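You operate a simulated robot arm through the tools that you are given. There is no shell and no other tool.

You are at the controls of a simulated two-armed robot. One attempt, no reset.

TASK
Run the wire back in and take the white spool and its grooved roller off the feeder.
Fine: feeder off and pressure arm open before they come off; both in the grey tray.

The check looks at the end state, three seconds after you hand in, the way a careful person would. Anything else that was tipped, shoved, dropped, spilled or broken makes it a failure.

THE ROBOT
Two 7-joint arms with three-finger grippers on one trunk, on a base that drives. Base frame: it is fixed to the floor where the robot stands at the start and does not move with it; the origin is under the middle of the robot, x ahead of it, y to its left, z up. Lengths are in cm, angles in rad, forces in N, time in s.
The left shoulder is at the start at [3, 12.4, 100.8], the right one opposite. With the tool pointing down near the work surface each hand reaches from about 10 to 80 cm from the robot's upright axis, wherever it stands, measured 20 degrees to its own side. Places, roughly: blue spool brake knob [180, -330, 90]; feeder speed knob [90, -320, 90]; feeder switch [100, -320, 90]; grooved roller [150, -350, 100]; inside of the grey tray [150, -320, 80]; pressure arm [150, -330, 90]; red straightener knob [170, -330, 90]; roller pressure knob [160, -340, 90]; touch plate [120, -330, 110]; white spool [175, -350, 100]; yellow wire button [100, -310, 90]. Payload 2.2 kg a hand.
The TCP of each hand is the grasp point between the finger pads, 2.8 cm short of the fingertips. In the tool frame z runs along the fingers and y along their closing line. The gripper opens to 10.2 cm. The gripper's body begins 7.1 cm behind the TCP.
Orientation is told as [roll, pitch, yaw] about the base's x, y, z axes, in that order, counted from this pose: with the fingers straight down and closing along the base's y, the tool's x points along the base's -x, its y along +y and its z along -z.

THE INTERFACE
- The arms move only by the tool apply_moves. It takes "left_increments", "right_increments" or both (then of equal length, played together; a hand with none holds still); each is a list of rows, each a list of 7 numbers: the shift along the tool's x, y, z in units of 150 mm (1.0 is 150 mm), then the turn, a rotation vector about the tool's x, y, z in units of 45 degrees (1.0 is 45 degrees), then the gripper command, from -1 (fully open) to 1 (shut), values between in proportion. In form: [[dx, dy, dz, rx, ry, rz, gripper], ...]. A call has 1 to 20 rows; each row is the pose to reach, as a shift and turn from the pose commanded when the call began, along the tool's axes at that moment. A call with a number of a shift or a turn outside -1 to 1 is refused whole. Each row takes 0.2 s and may step no farther than 5 cm and 0.15 rad from the row before; otherwise, or with a gripper value out of range, the whole call is refused. Where a pose cannot be reached the arm comes as near as it can. A force on the tool above 50 N (or 10 N above the force at the start of the call, whichever is more), or a blocked arm, ends the call early, and 0.2 s more pass. Each finger halts on what it meets, pressing with about 25 N; the grip force reading is that of the motor and also rises with nothing between the fingers. The clock runs only during rows and for 0.2 s after the last one: add rows that repeat a pose to give the fingers time. The reply holds the time, the measured pose of the TCP, the force on the tool along the base axes, the opening and the grip force, in the units named above and with some noise, with the torque about the TCP (base axes, N m) and any sound that the robot's microphone picked up, and new pictures: "show" is both (left out), scene, wrist or none (wrist: the cameras of the hands that moved).
- Cameras (640 x 400 px; columns grow to the right, rows downward): "scene" is now at [5.37, -0.66, 173.62]; the picture's right is [-0.06, -1.00, 0.00], its down [-0.66, 0.04, -0.75] and it looks along [0.75, -0.04, -0.66] (base axes); focal length 272 px, centre (320, 200). "left" rides on the left gripper at [7.2, 3.8, -8.6] in its tool frame; the picture's right is [-0.47, 0.89, 0.00], its down [-0.60, -0.32, -0.73] and it looks along [-0.65, -0.34, 0.68] (tool axes); focal length 256 px, centre (320, 200). "right" rides on the right gripper at [6.9, 4.4, -8.6] in its tool frame; the picture's right is [-0.53, 0.85, 0.00], its down [-0.58, -0.36, -0.73] and it looks along [-0.62, -0.39, 0.68] (tool axes); focal length 256 px, centre (320, 200). There is no depth. A picture from a camera that has moved, and an enlarged one, comes with that camera's place and axes in the base frame and with its lens.
- lift_body(by): slides the trunk up (or, below 0, down) by that many cm; the arms and the scene camera ride with it, the base frame stays. It gives what a move gives, with no picture.
- steer(legs): drives the robot by 1 to 6 legs, each [ahead, left, turn to the left] in cm, cm and rad, along the robot's own axes; the way and the turn of a leg run together, so that a leg with both is an arc; at most 150 cm and 3.142 rad a leg. The arms and the cameras ride along, it lands a little off, and it stops where it bumps. It gives what a move gives, and a new picture of the scene camera.
- head_to(pan, tilt): turns the head with the scene camera to pan (to the left, within 2.496 rad either way) and tilt (down, from -0.506 to 1.204), counted from straight ahead of the robot. It gives what a move gives, and a new picture of the scene camera.
- enlarge(camera, box): a new picture of the part [left, top, right, bottom] of that camera's present view, enlarged. It takes no simulated time.
- hand_in(): hands the job in; it is judged then, once.

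Places have to be worked out from the pictures, the camera data and where the tool is seen. Open the grippers and draw the arms clear of the work before you hand the job in, unless the task says otherwise.

The tools are called after "Request:" by a JSON object that holds its "method" and its "body". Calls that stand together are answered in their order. apply_moves: Moves the arms, as the interface text tells. Its arguments: {"type":"object","properties":{"left_increments":{"type":"array"},"right_increments":{"type":"array"},"show":{"type":"string","enum":["both","scene","wrist","none"]}},"required":[]} The other tools are called the same way: lift_body (by) slides the trunk up or down; steer (legs) drives the base; head_to (pan, tilt) turns the head that bears the scene camera; enlarge (camera, box) takes an enlarged picture of a part of a camera's view; hand_in () hands the job in.

At the start:

```text
t: 0.0
left_tcp_pos: [53.69, 23.26, 115.74]
left_tool_rot: [0.0, 0.001, 0.0]
left_force: [0.0, 0.2, 0.3]
left_torque: [0.02, -0.02, 0.02]
left_finger_gap: 10.21
left_finger_force: 0.0
right_tcp_pos: [44.01, -22.67, 116.67]
right_tool_rot: [0.0, 0.0, 0.0]
right_force: [-0.2, -0.2, 0.0]
right_torque: [0.01, 0.0, -0.03]
right_finger_gap: 10.19
right_finger_force: 0.1
trunk travel left (down, up): [-25.0, 29.0]
robot x, y, heading: [0.01, -0.22, 0.001]
head pan, tilt: [-0.056, 0.724]
```

scene: 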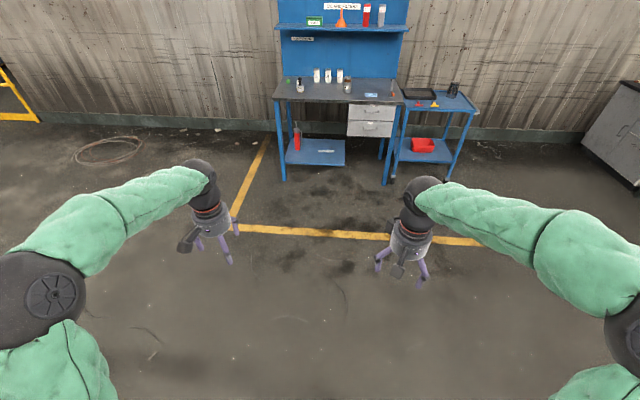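
right: 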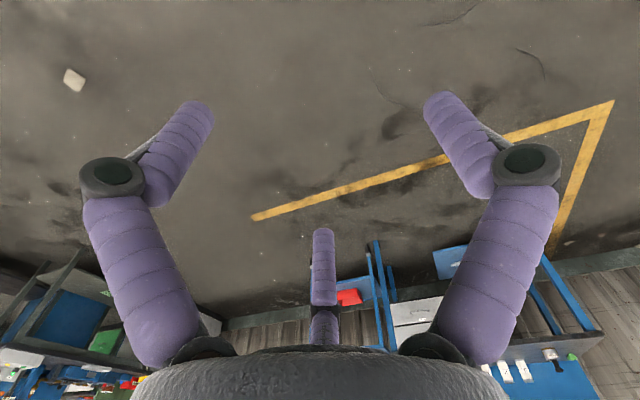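
left: 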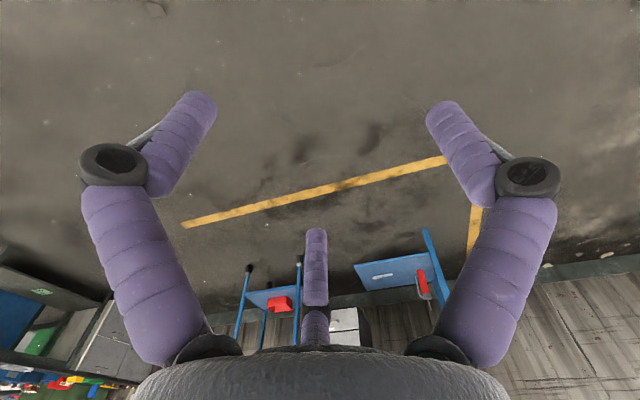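

The work is said to lie around [90..180, -330, 90], to the robot's right and beyond the picture. I turn the head to the right to look at it before driving.

Request:
{"method": "head_to", "body": {"pan": -1.15, "tilt": 0.35}}

```text
t: 1.3
left_tcp_pos: [53.61, 23.4, 115.88]
left_tool_rot: [0.001, -0.001, 0.001]
left_force: [0.0, -0.4, 1.2]
left_torque: [0.02, 0.01, -0.01]
left_finger_gap: 10.19
left_finger_force: 0.0
right_tcp_pos: [43.78, -22.66, 116.6]
right_tool_rot: [-0.001, -0.001, 0.0]
right_force: [0.2, 0.4, 0.2]
right_torque: [0.02, 0.0, 0.01]
right_finger_gap: 10.18
right_finger_force: 0.1
trunk travel left (down, up): [-25.0, 29.0]
robot x, y, heading: [-0.01, 0.15, -0.0]
head pan, tilt: [-1.15, 0.351]
camera scene: at [0.8, -8.7, 176.97], right [-0.91, -0.41, 0.0], down [-0.14, 0.31, -0.94], along [0.38, -0.86, -0.34], focal length 272 px, centre (320, 200)
```

scene: 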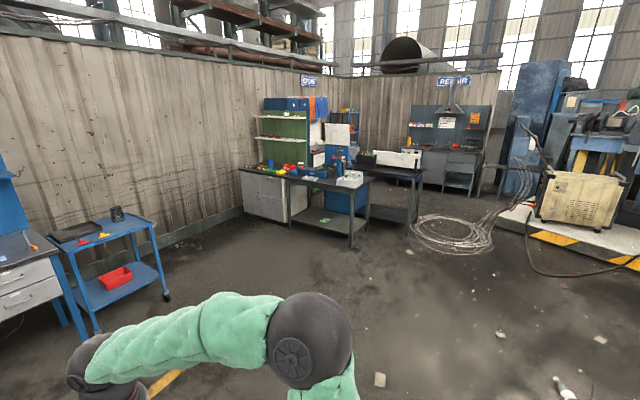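

Request:
{"method": "enlarge", "body": {"camera": "scene", "box": [230, 90, 450, 230]}}

```text
2.86 times, centred on (340, 160) of scene
camera zoom: at [0.8, -8.7, 176.97], right [-0.91, -0.41, 0.0], down [-0.14, 0.31, -0.94], along [0.38, -0.86, -0.34], focal length 778 px, centre (263, 314)
```

zoom: 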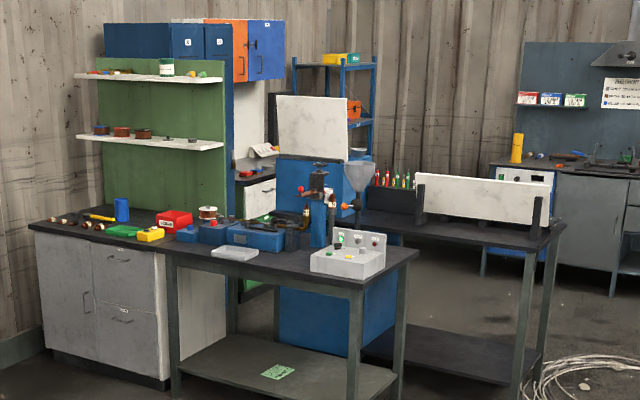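

The bench with the wire feeder runs along x with its front edge at about y = -300, control box near [99, -326, 90]. The floor between is free, so I turn right, drive ahead to about y = -190 and slide left towards x = 130, stopping well short of the bench.

Request:
{"method": "steer", "body": {"legs": [[0, 0, -1.571], [120, 0, 0], [60, 0, 0], [0, 125, 0]]}}

Request:
{"method": "head_to", "body": {"pan": 0.0, "tilt": 0.6}}

```text
t: 20.1
left_tcp_pos: [141.52, -236.23, 115.85]
left_tool_rot: [-0.001, 0.001, -1.593]
left_force: [-0.2, 1.2, -0.5]
left_torque: [0.03, -0.02, 0.0]
left_finger_gap: 10.2
left_finger_force: 0.1
right_tcp_pos: [95.78, -225.53, 116.59]
right_tool_rot: [0.0, 0.002, -1.594]
right_force: [0.4, -0.5, -0.3]
right_torque: [0.01, 0.02, 0.01]
right_finger_gap: 10.23
right_finger_force: 0.0
trunk travel left (down, up): [-25.0, 29.0]
robot x, y, heading: [119.42, -182.29, -1.597]
head pan, tilt: [-1.15, 0.351]
camera scene: at [110.9, -183.03, 176.98], right [-0.39, 0.92, 0.0], down [0.32, 0.13, -0.94], along [-0.87, -0.36, -0.34], focal length 272 px, centre (320, 200)
```

scene: 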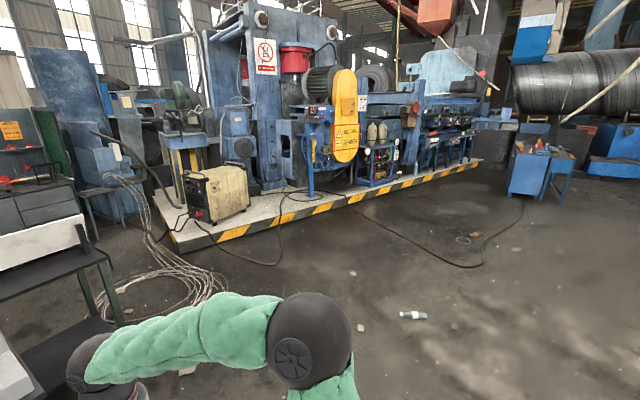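

```text
t: 21.4
left_tcp_pos: [141.44, -236.2, 115.85]
left_tool_rot: [0.0, 0.001, -1.593]
left_force: [0.3, 0.3, -0.4]
left_torque: [0.03, 0.0, -0.02]
left_finger_gap: 10.19
left_finger_force: 0.1
right_tcp_pos: [95.67, -225.59, 116.61]
right_tool_rot: [-0.002, 0.001, -1.593]
right_force: [0.6, 0.1, 0.9]
right_torque: [0.01, -0.01, -0.01]
right_finger_gap: 10.19
right_finger_force: 0.1
trunk travel left (down, up): [-25.0, 29.0]
robot x, y, heading: [119.2, -182.31, -1.593]
head pan, tilt: [0.0, 0.6]
camera scene: at [119.23, -188.27, 174.7], right [-1.0, 0.02, 0.0], down [0.01, 0.56, -0.83], along [-0.02, -0.82, -0.56], focal length 272 px, centre (320, 200)
```

scene: 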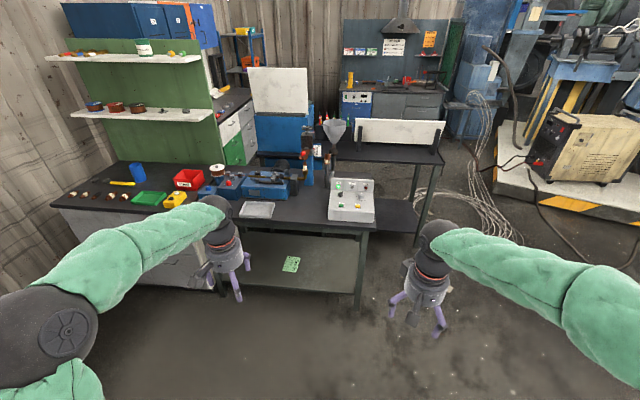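

The bench is now in front: control box at right (lit buttons), feeder in the middle, red, green and yellow bins to the left. I enlarge the parts to learn the layout.

Request:
{"method": "enlarge", "body": {"camera": "scene", "box": [170, 130, 330, 230]}}

Request:
{"method": "enlarge", "body": {"camera": "scene", "box": [240, 140, 400, 240]}}

Request:
{"method": "enlarge", "body": {"camera": "scene", "box": [330, 20, 450, 95]}}

```text
4.00 times, centred on (250, 180) of scene
camera zoom: at [119.23, -188.27, 174.7], right [-1.0, 0.02, 0.0], down [0.01, 0.56, -0.83], along [-0.02, -0.82, -0.56], focal length 1089 px, centre (600, 280)
```

zoom: 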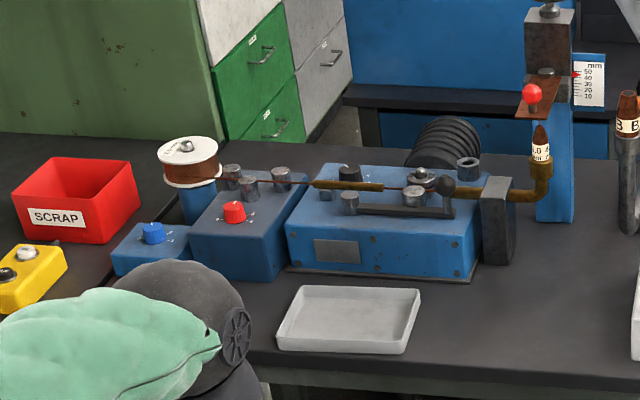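

```text
4.00 times, centred on (320, 190) of scene
camera zoom: at [119.23, -188.27, 174.7], right [-1.0, 0.02, 0.0], down [0.01, 0.56, -0.83], along [-0.02, -0.82, -0.56], focal length 1089 px, centre (320, 240)
```

zoom: 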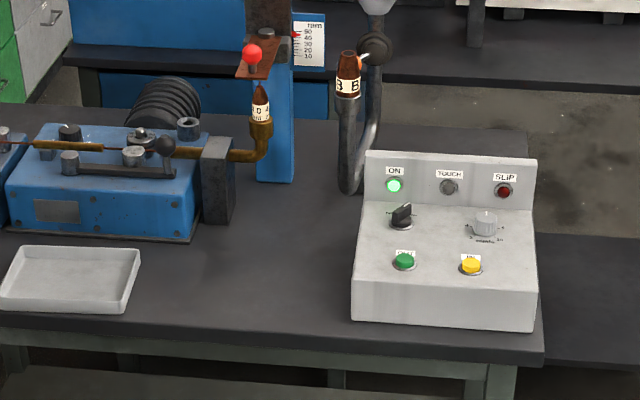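

```text
5.33 times, centred on (390, 58) of scene
camera zoom: at [119.23, -188.27, 174.7], right [-1.0, 0.02, 0.0], down [0.01, 0.56, -0.83], along [-0.02, -0.82, -0.56], focal length 1452 px, centre (-53, 960)
```

zoom: 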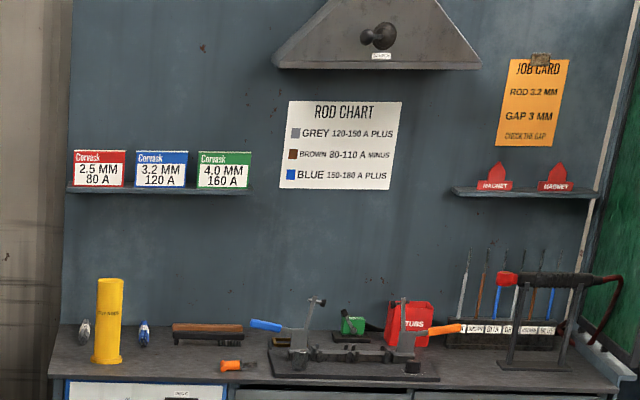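

The feeder line lies left to right: white spool, brake block with blue knob, straightener with red knob, feed block with the black arm, nozzle and touch plate, then the control box. I drive nearer (about 45 cm), shifting left a bit, to read labels.

Request:
{"method": "steer", "body": {"legs": [[45, 18, 0.022]]}}

Request:
{"method": "head_to", "body": {"pan": 0.0, "tilt": 0.85}}

```text
t: 24.3
left_tcp_pos: [159.72, -280.65, 115.7]
left_tool_rot: [0.001, 0.0, -1.577]
left_force: [0.1, -1.2, -0.2]
left_torque: [0.03, 0.01, 0.02]
left_finger_gap: 10.23
left_finger_force: 0.1
right_tcp_pos: [113.85, -270.64, 116.6]
right_tool_rot: [0.0, 0.0, -1.575]
right_force: [0.1, 0.0, 0.7]
right_torque: [0.01, 0.0, 0.01]
right_finger_gap: 10.21
right_finger_force: 0.1
trunk travel left (down, up): [-25.0, 29.0]
robot x, y, heading: [136.48, -227.16, -1.578]
head pan, tilt: [0.0, 0.6]
camera scene: at [136.74, -233.04, 174.69], right [-1.0, 0.01, 0.0], down [0.0, 0.57, -0.82], along [0.0, -0.82, -0.57], focal length 272 px, centre (320, 200)
```

scene: 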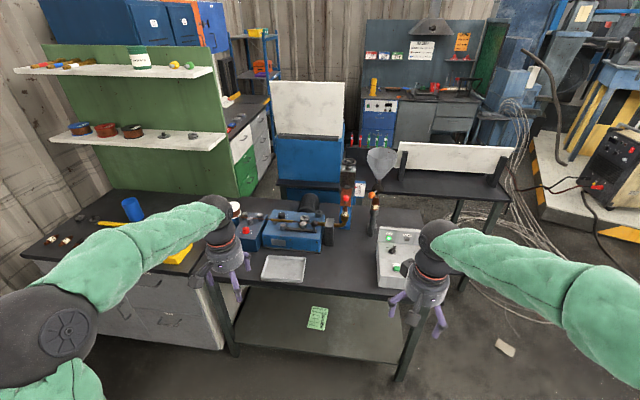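

```text
t: 25.1
left_tcp_pos: [159.79, -280.59, 115.81]
left_tool_rot: [0.001, 0.0, -1.575]
left_force: [0.1, -0.6, 0.1]
left_torque: [0.01, 0.02, 0.03]
left_finger_gap: 10.23
left_finger_force: 0.0
right_tcp_pos: [113.89, -270.62, 116.65]
right_tool_rot: [0.001, -0.002, -1.575]
right_force: [-0.6, -0.4, -0.6]
right_torque: [-0.02, 0.01, -0.03]
right_finger_gap: 10.18
right_finger_force: 0.0
trunk travel left (down, up): [-25.0, 29.0]
robot x, y, heading: [136.88, -227.14, -1.581]
head pan, tilt: [0.0, 0.85]
camera scene: at [136.7, -231.91, 172.61], right [-1.0, 0.01, 0.0], down [0.0, 0.75, -0.66], along [0.0, -0.66, -0.75], focal length 272 px, centre (320, 200)
```

scene: 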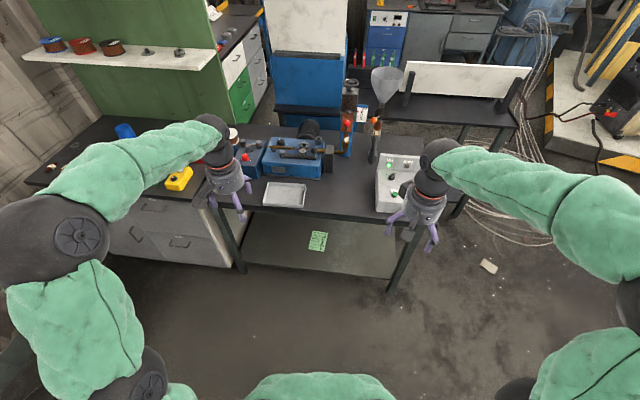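

The bench edge works out at about y = -306. I enlarge the control box and the feeder.

Request:
{"method": "enlarge", "body": {"camera": "scene", "box": [360, 140, 440, 190]}}

Request:
{"method": "enlarge", "body": {"camera": "scene", "box": [220, 110, 348, 190]}}

Request:
{"method": "enlarge", "body": {"camera": "scene", "box": [320, 70, 400, 170]}}

```text
8.00 times, centred on (400, 165) of scene
camera zoom: at [136.7, -231.91, 172.61], right [-1.0, 0.01, 0.0], down [0.0, 0.75, -0.66], along [0.0, -0.66, -0.75], focal length 2179 px, centre (-320, 480)
```

zoom: 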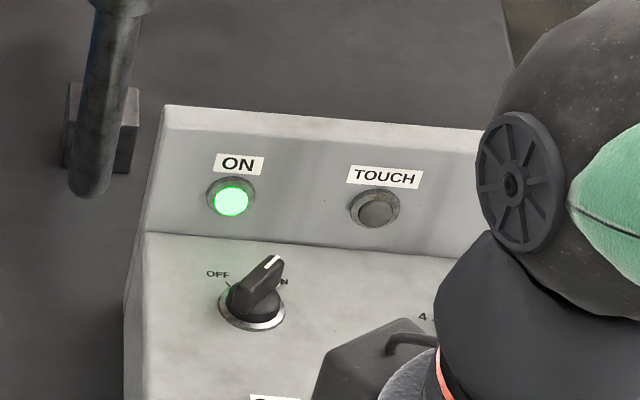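

```text
5.00 times, centred on (284, 150) of scene
camera zoom: at [136.7, -231.91, 172.61], right [-1.0, 0.01, 0.0], down [0.0, 0.75, -0.66], along [0.0, -0.66, -0.75], focal length 1362 px, centre (500, 450)
```

zoom: 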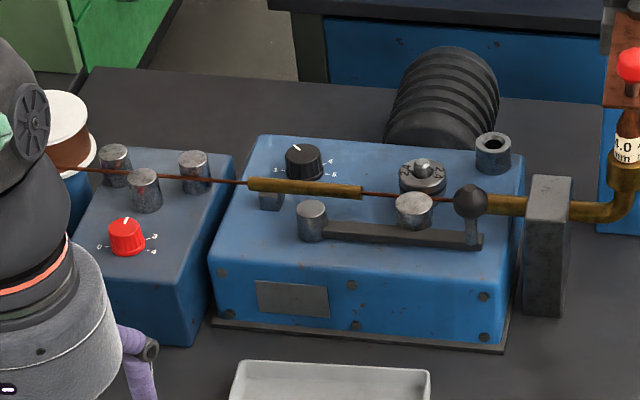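

```text
4.00 times, centred on (360, 120) of scene
camera zoom: at [136.7, -231.91, 172.61], right [-1.0, 0.01, 0.0], down [0.0, 0.75, -0.66], along [0.0, -0.66, -0.75], focal length 1089 px, centre (160, 520)
```

zoom: 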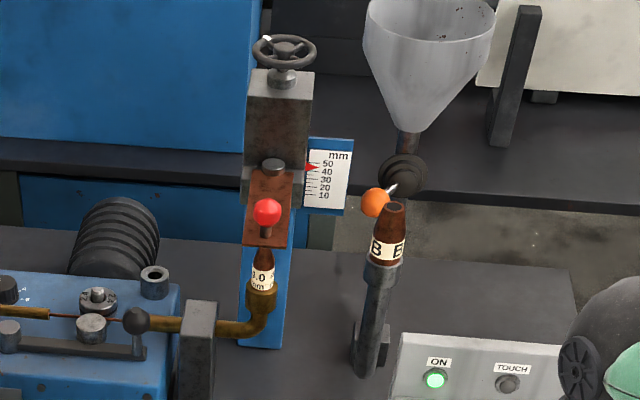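

The switch shows ON, lamp ON lit; pressure arm with ball handle is closed on the grooved roller. My arms hide parts of the view, so I move the right hand over the control box for its wrist camera, and draw the left hand out to the left and back.

Request:
{"method": "apply_moves", "body": {"right_increments": [[-0.3, 0, 0, 0, 0, 0, -1], [-0.6, 0, 0, 0, 0, 0, -1], [-0.9, 0, 0, 0, 0, 0, -1], [-1, 0, 0, 0, 0, 0, -1], [-1, 0, 0, 0, 0, 0, -1]], "left_increments": [[0.2, 0.2, 0, 0, 0, 0, -1], [0.4, 0.4, 0, 0, 0, 0, -1], [0.6, 0.6, 0, 0, 0, 0, -1], [0.8, 0.8, 0, 0, 0, 0, -1], [1, 1, 0, 0, 0, 0, -1]], "show": "both"}}

```text
t: 26.3
left_tcp_pos: [174.87, -265.63, 115.96]
left_tool_rot: [0.0, 0.002, -1.578]
left_force: [0.3, 0.4, 0.2]
left_torque: [0.04, 0.02, -0.02]
left_finger_gap: 10.21
left_finger_force: 0.0
right_tcp_pos: [113.8, -285.35, 116.72]
right_tool_rot: [0.0, 0.0, -1.575]
right_force: [0.2, -0.4, 0.0]
right_torque: [-0.03, -0.02, 0.0]
right_finger_gap: 10.22
right_finger_force: 0.1
trunk travel left (down, up): [-25.0, 29.0]
robot x, y, heading: [136.65, -227.01, -1.577]
head pan, tilt: [0.0, 0.85]
camera scene: at [136.76, -231.8, 172.61], right [-1.0, 0.01, 0.0], down [0.0, 0.75, -0.66], along [0.0, -0.66, -0.75], focal length 272 px, centre (320, 200)
camera right: at [118.28, -278.51, 125.14], right [0.84, -0.54, 0.0], down [-0.37, -0.57, 0.73], along [-0.39, -0.62, -0.68], focal length 256 px, centre (320, 200)
camera left: at [178.74, -258.45, 124.49], right [0.88, -0.47, 0.0], down [-0.32, -0.6, 0.73], along [-0.34, -0.65, -0.68], focal length 256 px, centre (320, 200)
```

scene: 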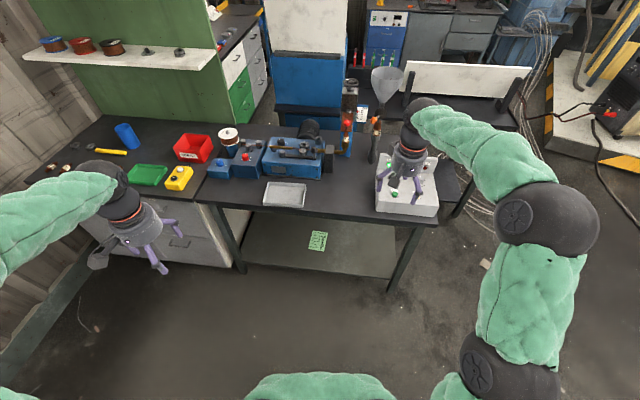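
right: 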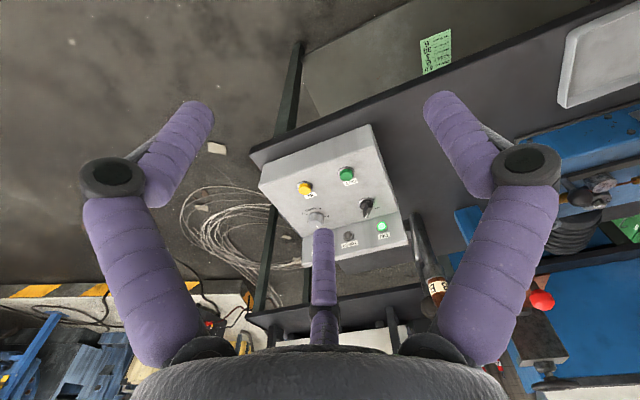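
left: 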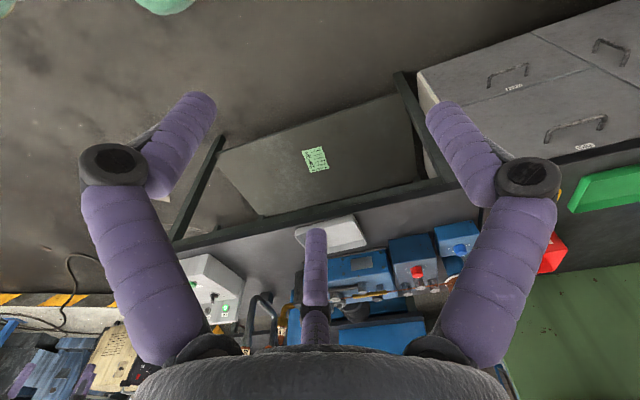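

The wrist view shows the control box with green and yellow buttons, the grey speed knob and the black switch. I enlarge both the box and my own gripper to understand the shape of the fingers.

Request:
{"method": "enlarge", "body": {"camera": "right", "box": [240, 120, 440, 260]}}

Request:
{"method": "enlarge", "body": {"camera": "scene", "box": [360, 110, 460, 230]}}

Request:
{"method": "enlarge", "body": {"camera": "scene", "box": [90, 160, 210, 280]}}

Request:
{"method": "enlarge", "body": {"camera": "scene", "box": [200, 110, 328, 190]}}

```text
2.86 times, centred on (340, 190) of right
camera zoom: at [118.28, -278.51, 125.14], right [0.84, -0.54, 0.0], down [-0.37, -0.57, 0.73], along [-0.39, -0.62, -0.68], focal length 731 px, centre (263, 229)
```

zoom: 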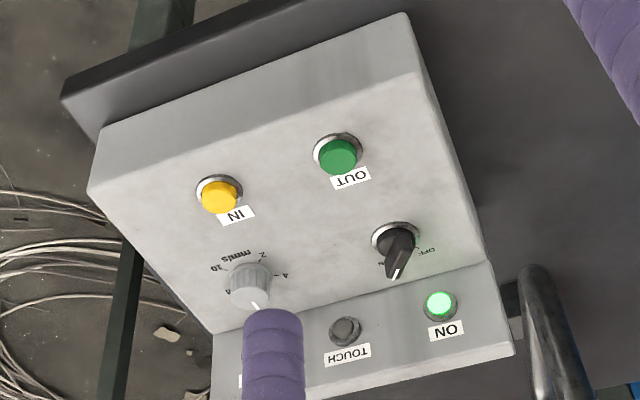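

```text
3.33 times, centred on (410, 170) of scene
camera zoom: at [136.76, -231.8, 172.61], right [-1.0, 0.01, 0.0], down [0.0, 0.75, -0.66], along [0.0, -0.66, -0.75], focal length 908 px, centre (20, 300)
```

zoom: 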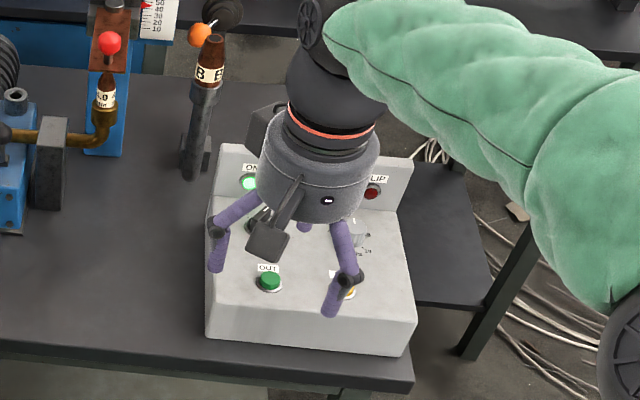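

```text
3.33 times, centred on (150, 220) of scene
camera zoom: at [136.76, -231.8, 172.61], right [-1.0, 0.01, 0.0], down [0.0, 0.75, -0.66], along [0.0, -0.66, -0.75], focal length 908 px, centre (887, 133)
```

zoom: 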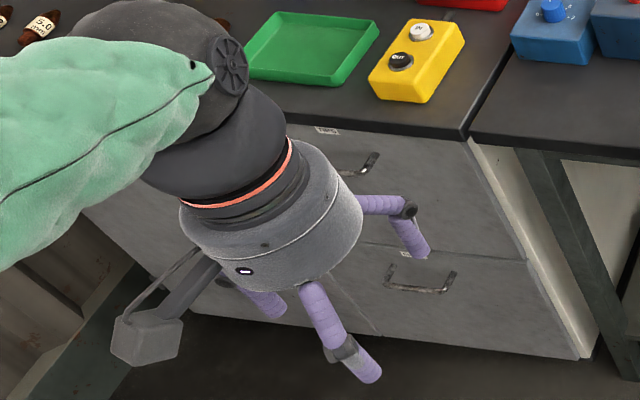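

```text
5.00 times, centred on (264, 150) of scene
camera zoom: at [136.76, -231.8, 172.61], right [-1.0, 0.01, 0.0], down [0.0, 0.75, -0.66], along [0.0, -0.66, -0.75], focal length 1362 px, centre (600, 450)
```

zoom: 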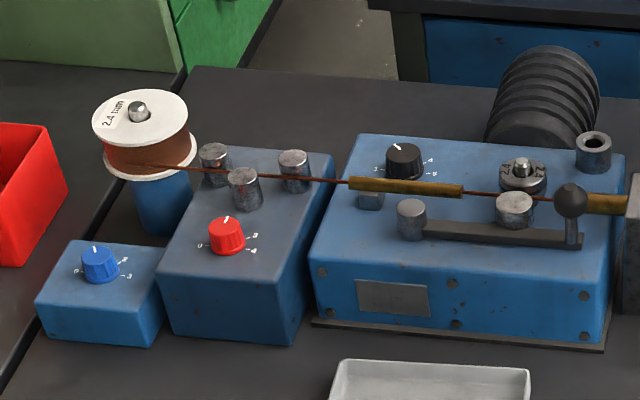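

The labels read: green = OUT, yellow = IN, switch at ON, speed knob in mm/s; the pressure arm swings on its left post, with a ball handle at its right end. I look closely at the nozzle and touch plate, the roller, the spool and the speed knob.

Request:
{"method": "enlarge", "body": {"camera": "scene", "box": [330, 95, 378, 165]}}

Request:
{"method": "enlarge", "body": {"camera": "scene", "box": [280, 130, 344, 170]}}

Request:
{"method": "enlarge", "body": {"camera": "scene", "box": [205, 120, 269, 180]}}

Request:
{"method": "enlarge", "body": {"camera": "right", "box": [280, 155, 420, 255]}}

```text
5.71 times, centred on (354, 130) of scene
camera zoom: at [136.76, -231.8, 172.61], right [-1.0, 0.01, 0.0], down [0.0, 0.75, -0.66], along [0.0, -0.66, -0.75], focal length 1556 px, centre (126, 600)
```

zoom: 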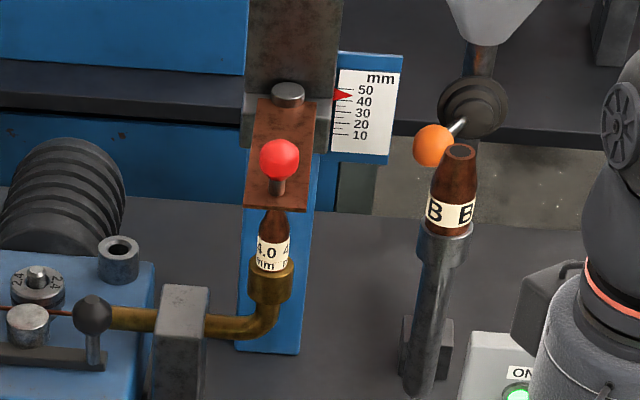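

```text
10.00 times, centred on (312, 150) of scene
camera zoom: at [136.76, -231.8, 172.61], right [-1.0, 0.01, 0.0], down [0.0, 0.75, -0.66], along [0.0, -0.66, -0.75], focal length 2724 px, centre (400, 700)
```

zoom: 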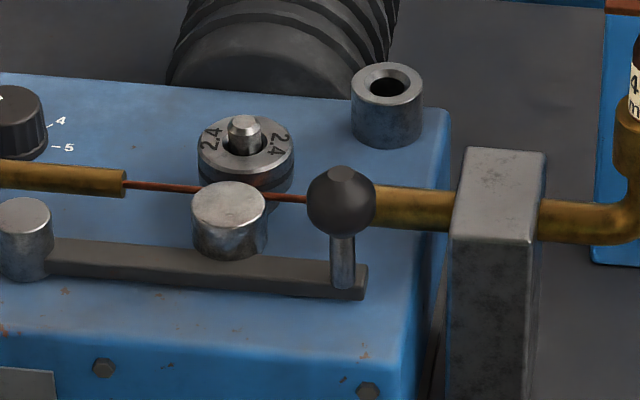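

```text
6.67 times, centred on (237, 150) of scene
camera zoom: at [136.76, -231.8, 172.61], right [-1.0, 0.01, 0.0], down [0.0, 0.75, -0.66], along [0.0, -0.66, -0.75], focal length 1816 px, centre (873, 533)
```

zoom: 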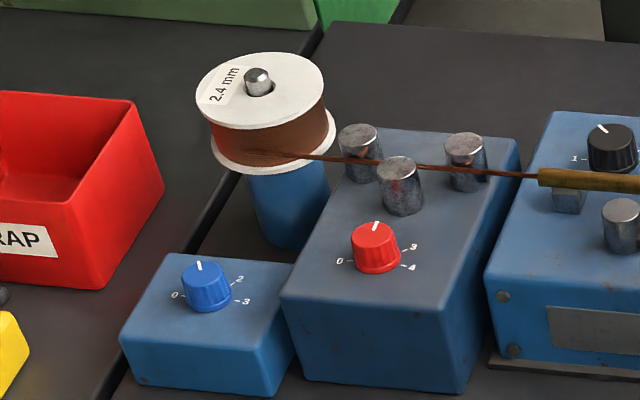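

```text
4.00 times, centred on (350, 205) of right
camera zoom: at [118.28, -278.51, 125.14], right [0.84, -0.54, 0.0], down [-0.37, -0.57, 0.73], along [-0.39, -0.62, -0.68], focal length 1024 px, centre (200, 180)
```

zoom: 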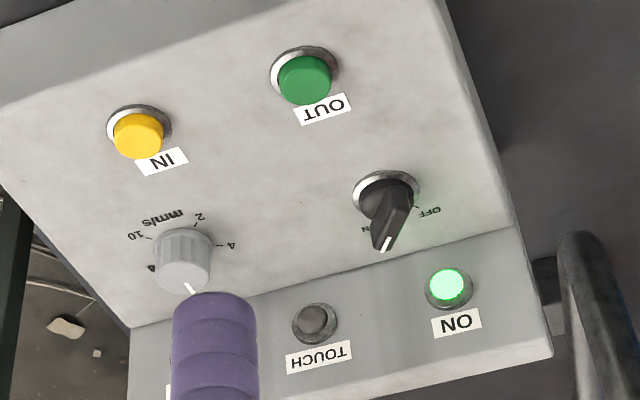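

Everything is identified: roller is a ring marked 2.4 on a pin, the spool sits on a short spindle, IN button at about [96.3, -307.5, 88.6]. I tilt the head fully down to judge how close my base may go to the bench.

Request:
{"method": "head_to", "body": {"pan": 0.0, "tilt": 1.2}}

```text
t: 27.1
left_tcp_pos: [174.92, -265.71, 115.93]
left_tool_rot: [-0.001, 0.0, -1.576]
left_force: [0.4, 0.2, 0.7]
left_torque: [0.01, -0.02, -0.03]
left_finger_gap: 10.19
left_finger_force: 0.0
right_tcp_pos: [113.75, -285.5, 116.52]
right_tool_rot: [0.001, 0.001, -1.577]
right_force: [-0.2, 0.6, 0.3]
right_torque: [-0.02, 0.0, -0.02]
right_finger_gap: 10.19
right_finger_force: 0.0
trunk travel left (down, up): [-25.0, 29.0]
robot x, y, heading: [136.51, -226.91, -1.579]
head pan, tilt: [0.0, 1.201]
camera scene: at [136.73, -229.68, 170.24], right [-1.0, 0.01, 0.0], down [0.0, 0.93, -0.36], along [0.0, -0.36, -0.93], focal length 272 px, centre (320, 200)
```

scene: 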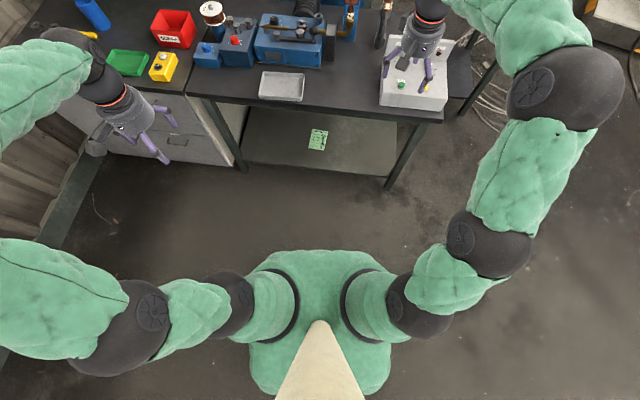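

No sign of the base beyond about 30 cm ahead of the axis, and the bench edge is near y = -307, so going to y ≈ -255 is safe. I close the right fingers (for pressing), draw the right hand aside to about [100, -276], then drive ahead 28 cm.

Request:
{"method": "apply_moves", "body": {"right_increments": [[0.15, -0.2, 0, 0, 0, 0, 0.5], [0.3, -0.45, 0, 0, 0, 0, 1], [0.45, -0.7, 0, 0, 0, 0, 1], [0.6, -0.9, 0, 0, 0, 0, 1], [0.6, -0.9, 0, 0, 0, 0, 1]], "show": "wrist"}}

Request:
{"method": "steer", "body": {"legs": [[28, 2, 0.005]]}}

Request:
{"method": "head_to", "body": {"pan": -0.3, "tilt": 0.95}}

```text
t: 28.3
left_tcp_pos: [174.87, -265.75, 116.06]
left_tool_rot: [0.001, -0.001, -1.575]
left_force: [0.3, -0.5, -0.6]
left_torque: [0.01, 0.02, 0.02]
left_finger_gap: 10.23
left_finger_force: 0.0
right_tcp_pos: [100.4, -276.65, 116.64]
right_tool_rot: [-0.001, 0.0, -1.576]
right_force: [0.7, 0.0, -0.4]
right_torque: [0.01, 0.0, 0.01]
right_finger_gap: 0.19
right_finger_force: 25.1
trunk travel left (down, up): [-25.0, 29.0]
robot x, y, heading: [136.84, -226.98, -1.571]
head pan, tilt: [0.0, 1.201]
camera right: at [104.85, -269.66, 125.21], right [0.84, -0.54, 0.0], down [-0.37, -0.58, 0.73], along [-0.39, -0.62, -0.68], focal length 256 px, centre (320, 200)
```

right: 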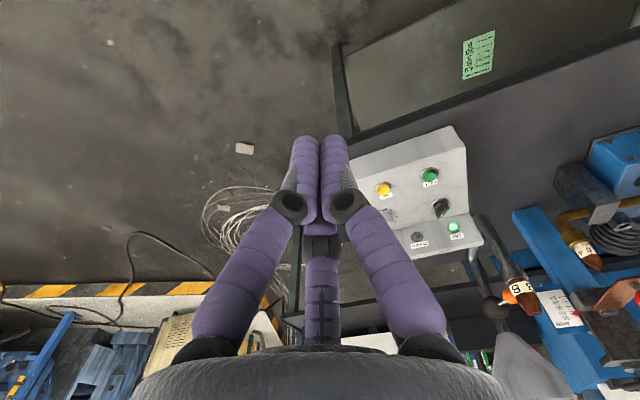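

```text
t: 30.3
left_tcp_pos: [177.32, -293.34, 116.06]
left_tool_rot: [0.0, 0.002, -1.566]
left_force: [0.4, -0.7, -0.5]
left_torque: [0.06, 0.0, 0.01]
left_finger_gap: 10.2
left_finger_force: 0.1
right_tcp_pos: [102.88, -305.03, 116.62]
right_tool_rot: [0.0, 0.002, -1.566]
right_force: [0.4, 0.2, 0.3]
right_torque: [0.0, 0.01, 0.02]
right_finger_gap: 0.22
right_finger_force: 24.9
trunk travel left (down, up): [-25.0, 29.0]
robot x, y, heading: [138.71, -254.68, -1.562]
head pan, tilt: [0.0, 1.201]
camera scene: at [138.74, -257.83, 170.23], right [-1.0, -0.01, 0.0], down [-0.01, 0.93, -0.36], along [0.0, -0.36, -0.93], focal length 272 px, centre (320, 200)
```

scene: 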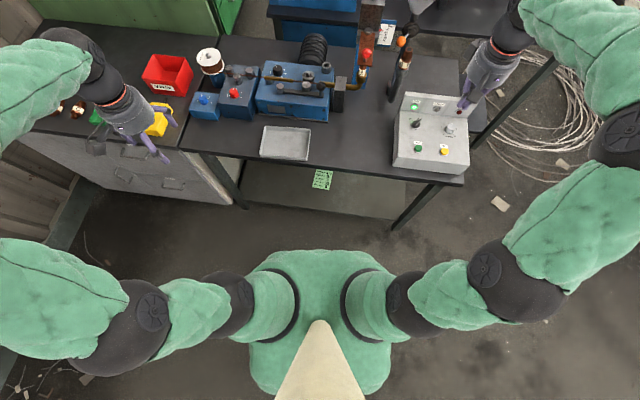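

```text
t: 31.1
left_tcp_pos: [177.37, -293.26, 115.94]
left_tool_rot: [0.002, 0.0, -1.566]
left_force: [0.6, -0.3, -0.6]
left_torque: [0.01, 0.0, -0.01]
left_finger_gap: 10.23
left_finger_force: 0.2
right_tcp_pos: [102.88, -304.87, 116.62]
right_tool_rot: [0.0, -0.002, -1.566]
right_force: [0.0, -0.2, 0.2]
right_torque: [0.01, -0.02, 0.03]
right_finger_gap: 0.22
right_finger_force: 24.5
trunk travel left (down, up): [-25.0, 29.0]
robot x, y, heading: [138.47, -255.04, -1.568]
head pan, tilt: [-0.3, 0.949]
camera scene: at [136.6, -259.05, 171.85], right [-0.96, 0.29, 0.0], down [0.24, 0.78, -0.58], along [-0.17, -0.56, -0.81], focal length 272 px, centre (320, 200)
```

scene: 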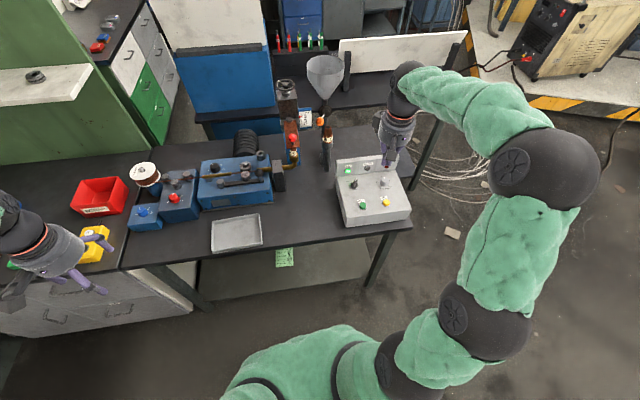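

Now I am 5 cm behind the buttons' line, right fingertips at about z 113.8. I enlarge the control box to fix the IN button's place and see the speed knob.

Request:
{"method": "enlarge", "body": {"camera": "scene", "box": [324, 145, 420, 235]}}

Request:
{"method": "enlarge", "body": {"camera": "scene", "box": [264, 70, 344, 180]}}

```text
4.44 times, centred on (372, 190) of scene
camera zoom: at [136.6, -259.05, 171.85], right [-0.96, 0.29, 0.0], down [0.24, 0.78, -0.58], along [-0.17, -0.56, -0.81], focal length 1210 px, centre (89, 244)
```

zoom: 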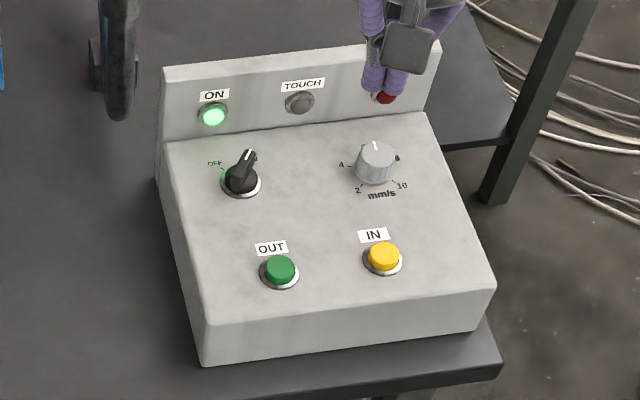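

```text
3.64 times, centred on (304, 125) of scene
camera zoom: at [136.6, -259.05, 171.85], right [-0.96, 0.29, 0.0], down [0.24, 0.78, -0.58], along [-0.17, -0.56, -0.81], focal length 990 px, centre (378, 473)
```

zoom: 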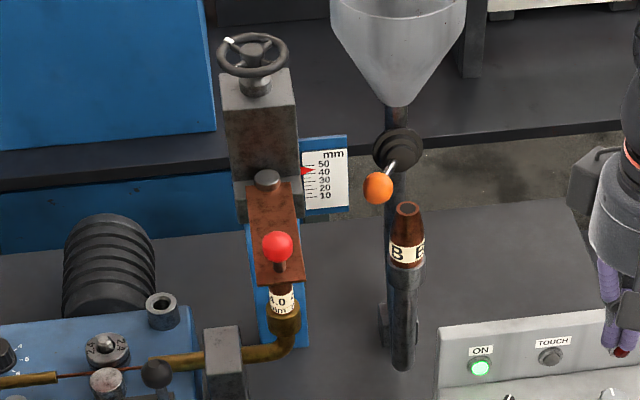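

The IN button triangulates to [96.0, -307.6, 88.6]; the speed knob stands at about 6 mm/s. I bring the closed right fingers above the IN button, fingertips to about z 98 first.

Request:
{"method": "apply_moves", "body": {"right_increments": [[-0.09, -0.23, 0.0, 0, 0, 0, 1], [-0.18, -0.46, 0.1, 0, 0, 0, 1], [-0.18, -0.46, 0.35, 0, 0, 0, 1], [-0.18, -0.46, 0.6, 0, 0, 0, 1], [-0.18, -0.46, 0.85, 0, 0, 0, 1], [-0.18, -0.46, 1.0, 0, 0, 0, 1], [-0.18, -0.46, 1.0, 0, 0, 0, 1]], "show": "both"}}

```text
t: 32.7
left_tcp_pos: [177.26, -293.24, 116.07]
left_tool_rot: [0.002, -0.001, -1.566]
left_force: [-0.1, -0.8, 0.5]
left_torque: [-0.04, -0.03, -0.03]
left_finger_gap: 10.21
left_finger_force: 0.1
right_tcp_pos: [96.05, -307.71, 101.56]
right_tool_rot: [0.0, 0.001, -1.566]
right_force: [-0.5, -0.2, 0.6]
right_torque: [0.01, 0.01, -0.03]
right_finger_gap: 0.22
right_finger_force: 25.2
trunk travel left (down, up): [-25.0, 29.0]
robot x, y, heading: [138.64, -255.08, -1.569]
head pan, tilt: [-0.3, 0.949]
camera scene: at [136.6, -259.03, 171.86], right [-0.96, 0.29, 0.0], down [0.24, 0.78, -0.58], along [-0.17, -0.56, -0.81], focal length 272 px, centre (320, 200)
camera right: at [100.52, -300.78, 110.09], right [0.85, -0.53, 0.0], down [-0.36, -0.58, 0.73], along [-0.39, -0.62, -0.68], focal length 256 px, centre (320, 200)
```

scene: 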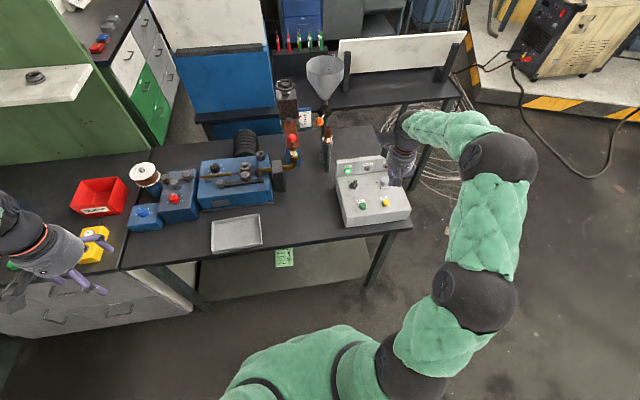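
right: 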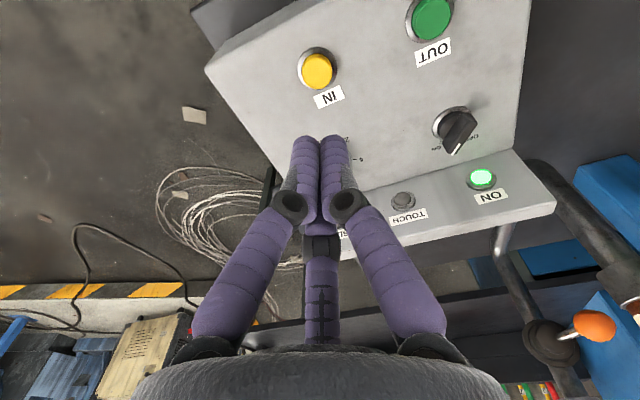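

The wrist view confirms the button lies straight under the fingertips at [96.0, -307.4]. I lower onto it, pressing gently a few millimetres, and watch force and sound.

Request:
{"method": "apply_moves", "body": {"right_increments": [[0.01, 0, 0.25, 0, 0, 0, 1], [0.01, 0, 0.5, 0, 0, 0, 1], [0.01, 0, 0.62, 0, 0, 0, 1], [0.01, 0, 0.66, 0, 0, 0, 1], [0.01, 0, 0.68, 0, 0, 0, 1], [0.01, 0, 0.7, 0, 0, 0, 1], [0.01, 0, 0.7, 0, 0, 0, 1]], "show": "both"}}

```text
t: 34.3
left_tcp_pos: [177.34, -293.3, 116.01]
left_tool_rot: [-0.001, 0.0, -1.565]
left_force: [0.4, -0.6, 0.6]
left_torque: [-0.02, 0.01, 0.01]
left_finger_gap: 10.18
left_finger_force: 0.1
right_tcp_pos: [96.19, -307.55, 91.16]
right_tool_rot: [0.0, 0.001, -1.564]
right_force: [0.7, -1.1, 0.7]
right_torque: [0.01, -0.01, -0.01]
right_finger_gap: 0.22
right_finger_force: 31.0
trunk travel left (down, up): [-25.0, 29.0]
robot x, y, heading: [138.48, -255.01, -1.564]
head pan, tilt: [-0.3, 0.949]
camera scene: at [136.59, -259.06, 171.86], right [-0.96, 0.29, 0.0], down [0.24, 0.78, -0.58], along [-0.17, -0.56, -0.81], focal length 272 px, centre (320, 200)
camera right: at [100.43, -300.58, 99.66], right [0.85, -0.53, 0.0], down [-0.36, -0.58, 0.73], along [-0.39, -0.62, -0.68], focal length 256 px, centre (320, 200)
```

scene: 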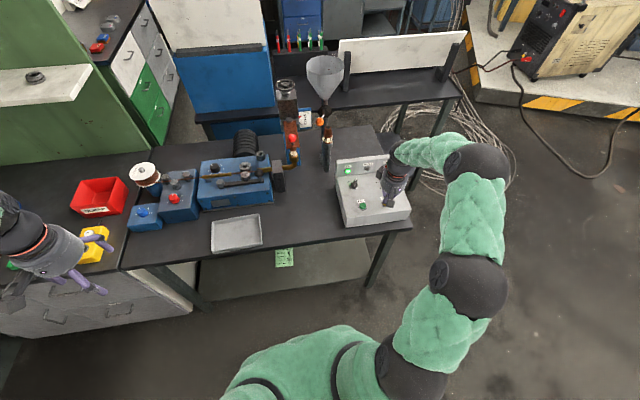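
right: 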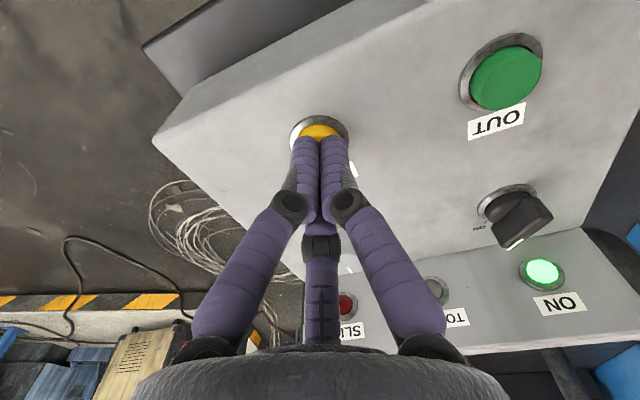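

The tips sit about at the button's top, no clear force yet. I press on in 2 mm steps.

Request:
{"method": "apply_moves", "body": {"right_increments": [[0, 0, 0.013, 0, 0, 0, 1], [0, 0, 0.026, 0, 0, 0, 1], [0, 0, 0.04, 0, 0, 0, 1]], "show": "wrist"}}

```text
t: 35.1
left_tcp_pos: [177.28, -293.24, 116.06]
left_tool_rot: [0.0, 0.0, -1.566]
left_force: [0.5, 0.2, 0.0]
left_torque: [0.01, 0.03, 0.03]
left_finger_gap: 10.22
left_finger_force: 0.0
right_tcp_pos: [96.08, -307.69, 90.6]
right_tool_rot: [0.001, -0.002, -1.565]
right_force: [3.5, 0.9, 7.4]
right_torque: [0.01, -0.09, 0.01]
right_finger_gap: 0.61
right_finger_force: 31.5
trunk travel left (down, up): [-25.0, 29.0]
robot x, y, heading: [138.51, -254.8, -1.566]
head pan, tilt: [-0.3, 0.949]
heard: click
camera right: at [100.44, -300.58, 99.23], right [0.85, -0.53, 0.0], down [-0.36, -0.58, 0.73], along [-0.39, -0.62, -0.68], focal length 256 px, centre (320, 200)
```

right: 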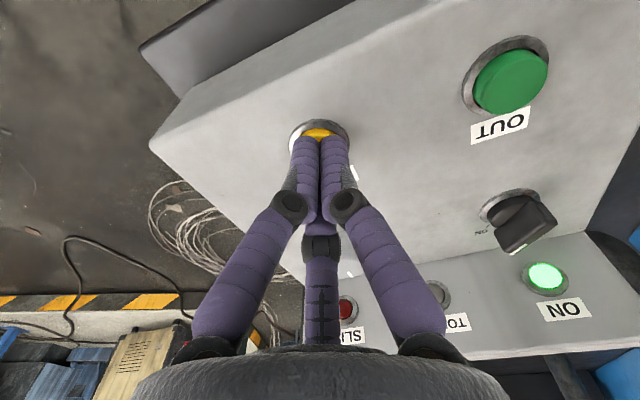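

A click and 7 N: the button is pressed. I take reference close-ups of the nozzle, wire and lamps before holding it.

Request:
{"method": "enlarge", "body": {"camera": "scene", "box": [268, 120, 316, 170]}}

Request:
{"method": "enlarge", "body": {"camera": "scene", "box": [120, 140, 290, 230]}}

Request:
{"method": "enlarge", "body": {"camera": "scene", "box": [328, 145, 420, 225]}}

```text
8.00 times, centred on (292, 145) of scene
camera zoom: at [136.69, -258.99, 171.87], right [-0.96, 0.29, 0.0], down [0.24, 0.78, -0.58], along [-0.17, -0.56, -0.81], focal length 2179 px, centre (544, 640)
```

zoom: 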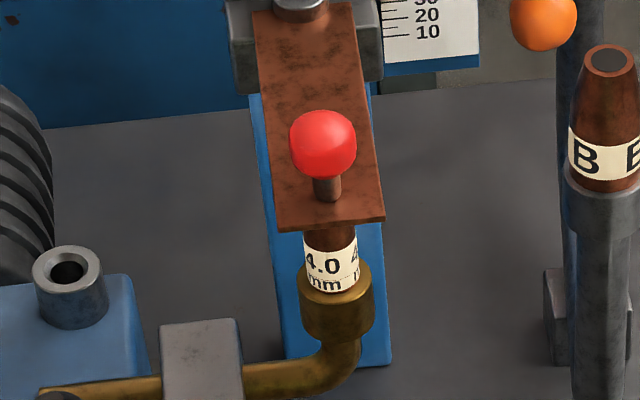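

```text
3.76 times, centred on (205, 185) of scene
camera zoom: at [136.69, -258.99, 171.87], right [-0.96, 0.29, 0.0], down [0.24, 0.78, -0.58], along [-0.17, -0.56, -0.81], focal length 1025 px, centre (753, 256)
```

zoom: 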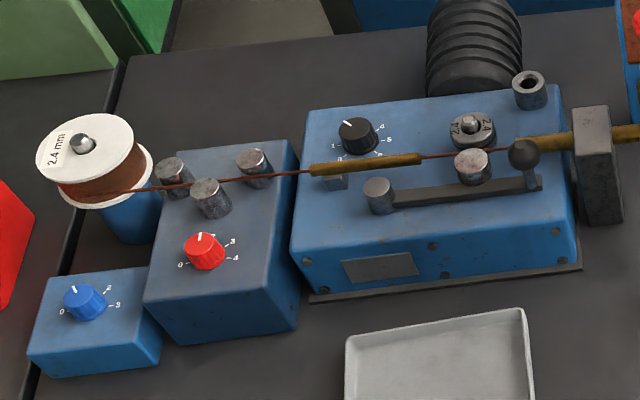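

```text
5.00 times, centred on (374, 185) of scene
camera zoom: at [136.69, -258.99, 171.87], right [-0.96, 0.29, 0.0], down [0.24, 0.78, -0.58], along [-0.17, -0.56, -0.81], focal length 1362 px, centre (50, 275)
```

zoom: 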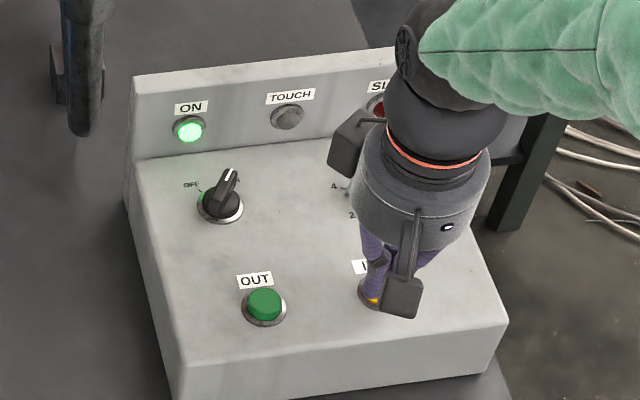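

Nothing slips so far; the wire tip hides under the touch plate. I hold IN for about 4 s and watch the rollers' marks and the spool.

Request:
{"method": "apply_moves", "body": {"right_increments": [[0, 0, 0.005, 0, 0, 0, 1], [0, 0, 0.005, 0, 0, 0, 1], [0, 0, 0.005, 0, 0, 0, 1], [0, 0, 0.005, 0, 0, 0, 1], [0, 0, 0.005, 0, 0, 0, 1], [0, 0, 0.005, 0, 0, 0, 1], [0, 0, 0.005, 0, 0, 0, 1], [0, 0, 0.005, 0, 0, 0, 1], [0, 0, 0.005, 0, 0, 0, 1], [0, 0, 0.005, 0, 0, 0, 1]], "show": "wrist"}}

Request:
{"method": "enlarge", "body": {"camera": "scene", "box": [120, 140, 290, 230]}}

Request:
{"method": "enlarge", "body": {"camera": "scene", "box": [268, 120, 316, 170]}}

```text
t: 37.3
left_tcp_pos: [177.17, -293.23, 115.96]
left_tool_rot: [0.0, -0.001, -1.566]
left_force: [0.0, -0.4, 0.4]
left_torque: [-0.03, 0.0, 0.03]
left_finger_gap: 10.2
left_finger_force: 0.0
right_tcp_pos: [96.05, -307.54, 90.56]
right_tool_rot: [0.001, -0.002, -1.566]
right_force: [1.5, -3.5, 10.6]
right_torque: [-0.07, -0.04, 0.0]
right_finger_gap: 0.61
right_finger_force: 31.4
trunk travel left (down, up): [-25.0, 29.0]
robot x, y, heading: [138.88, -254.86, -1.563]
head pan, tilt: [-0.3, 0.949]
camera right: at [100.43, -300.58, 99.14], right [0.85, -0.53, 0.0], down [-0.36, -0.58, 0.73], along [-0.39, -0.62, -0.68], focal length 256 px, centre (320, 200)
```

right: 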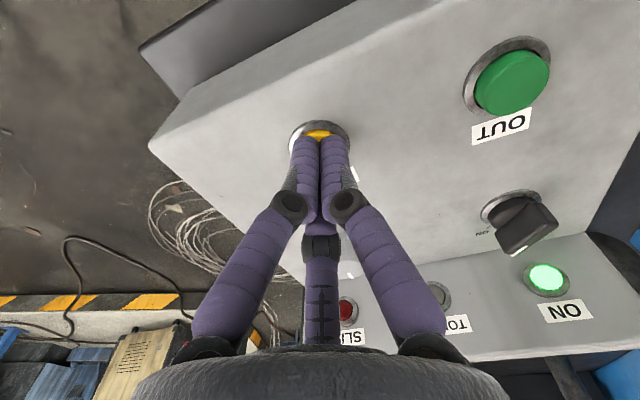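

```text
3.76 times, centred on (205, 185) of scene
camera zoom: at [136.67, -259.01, 171.86], right [-0.96, 0.29, 0.0], down [0.24, 0.78, -0.58], along [-0.17, -0.56, -0.81], focal length 1025 px, centre (753, 256)
```

zoom: 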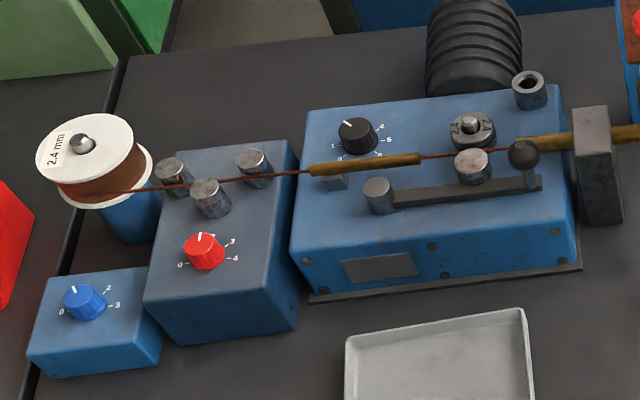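

```text
8.00 times, centred on (292, 145) of scene
camera zoom: at [136.67, -259.01, 171.86], right [-0.96, 0.29, 0.0], down [0.24, 0.78, -0.58], along [-0.17, -0.56, -0.81], focal length 2179 px, centre (544, 640)
```

zoom: 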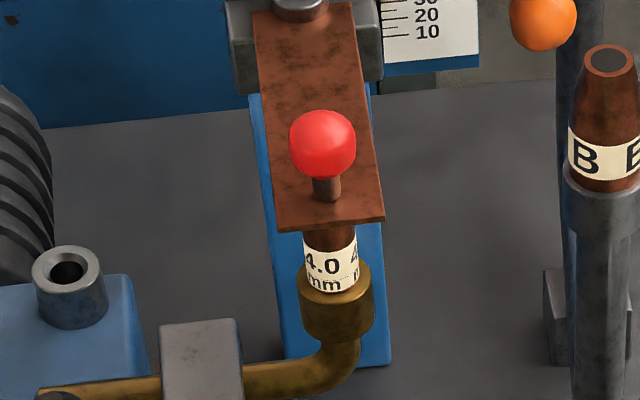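

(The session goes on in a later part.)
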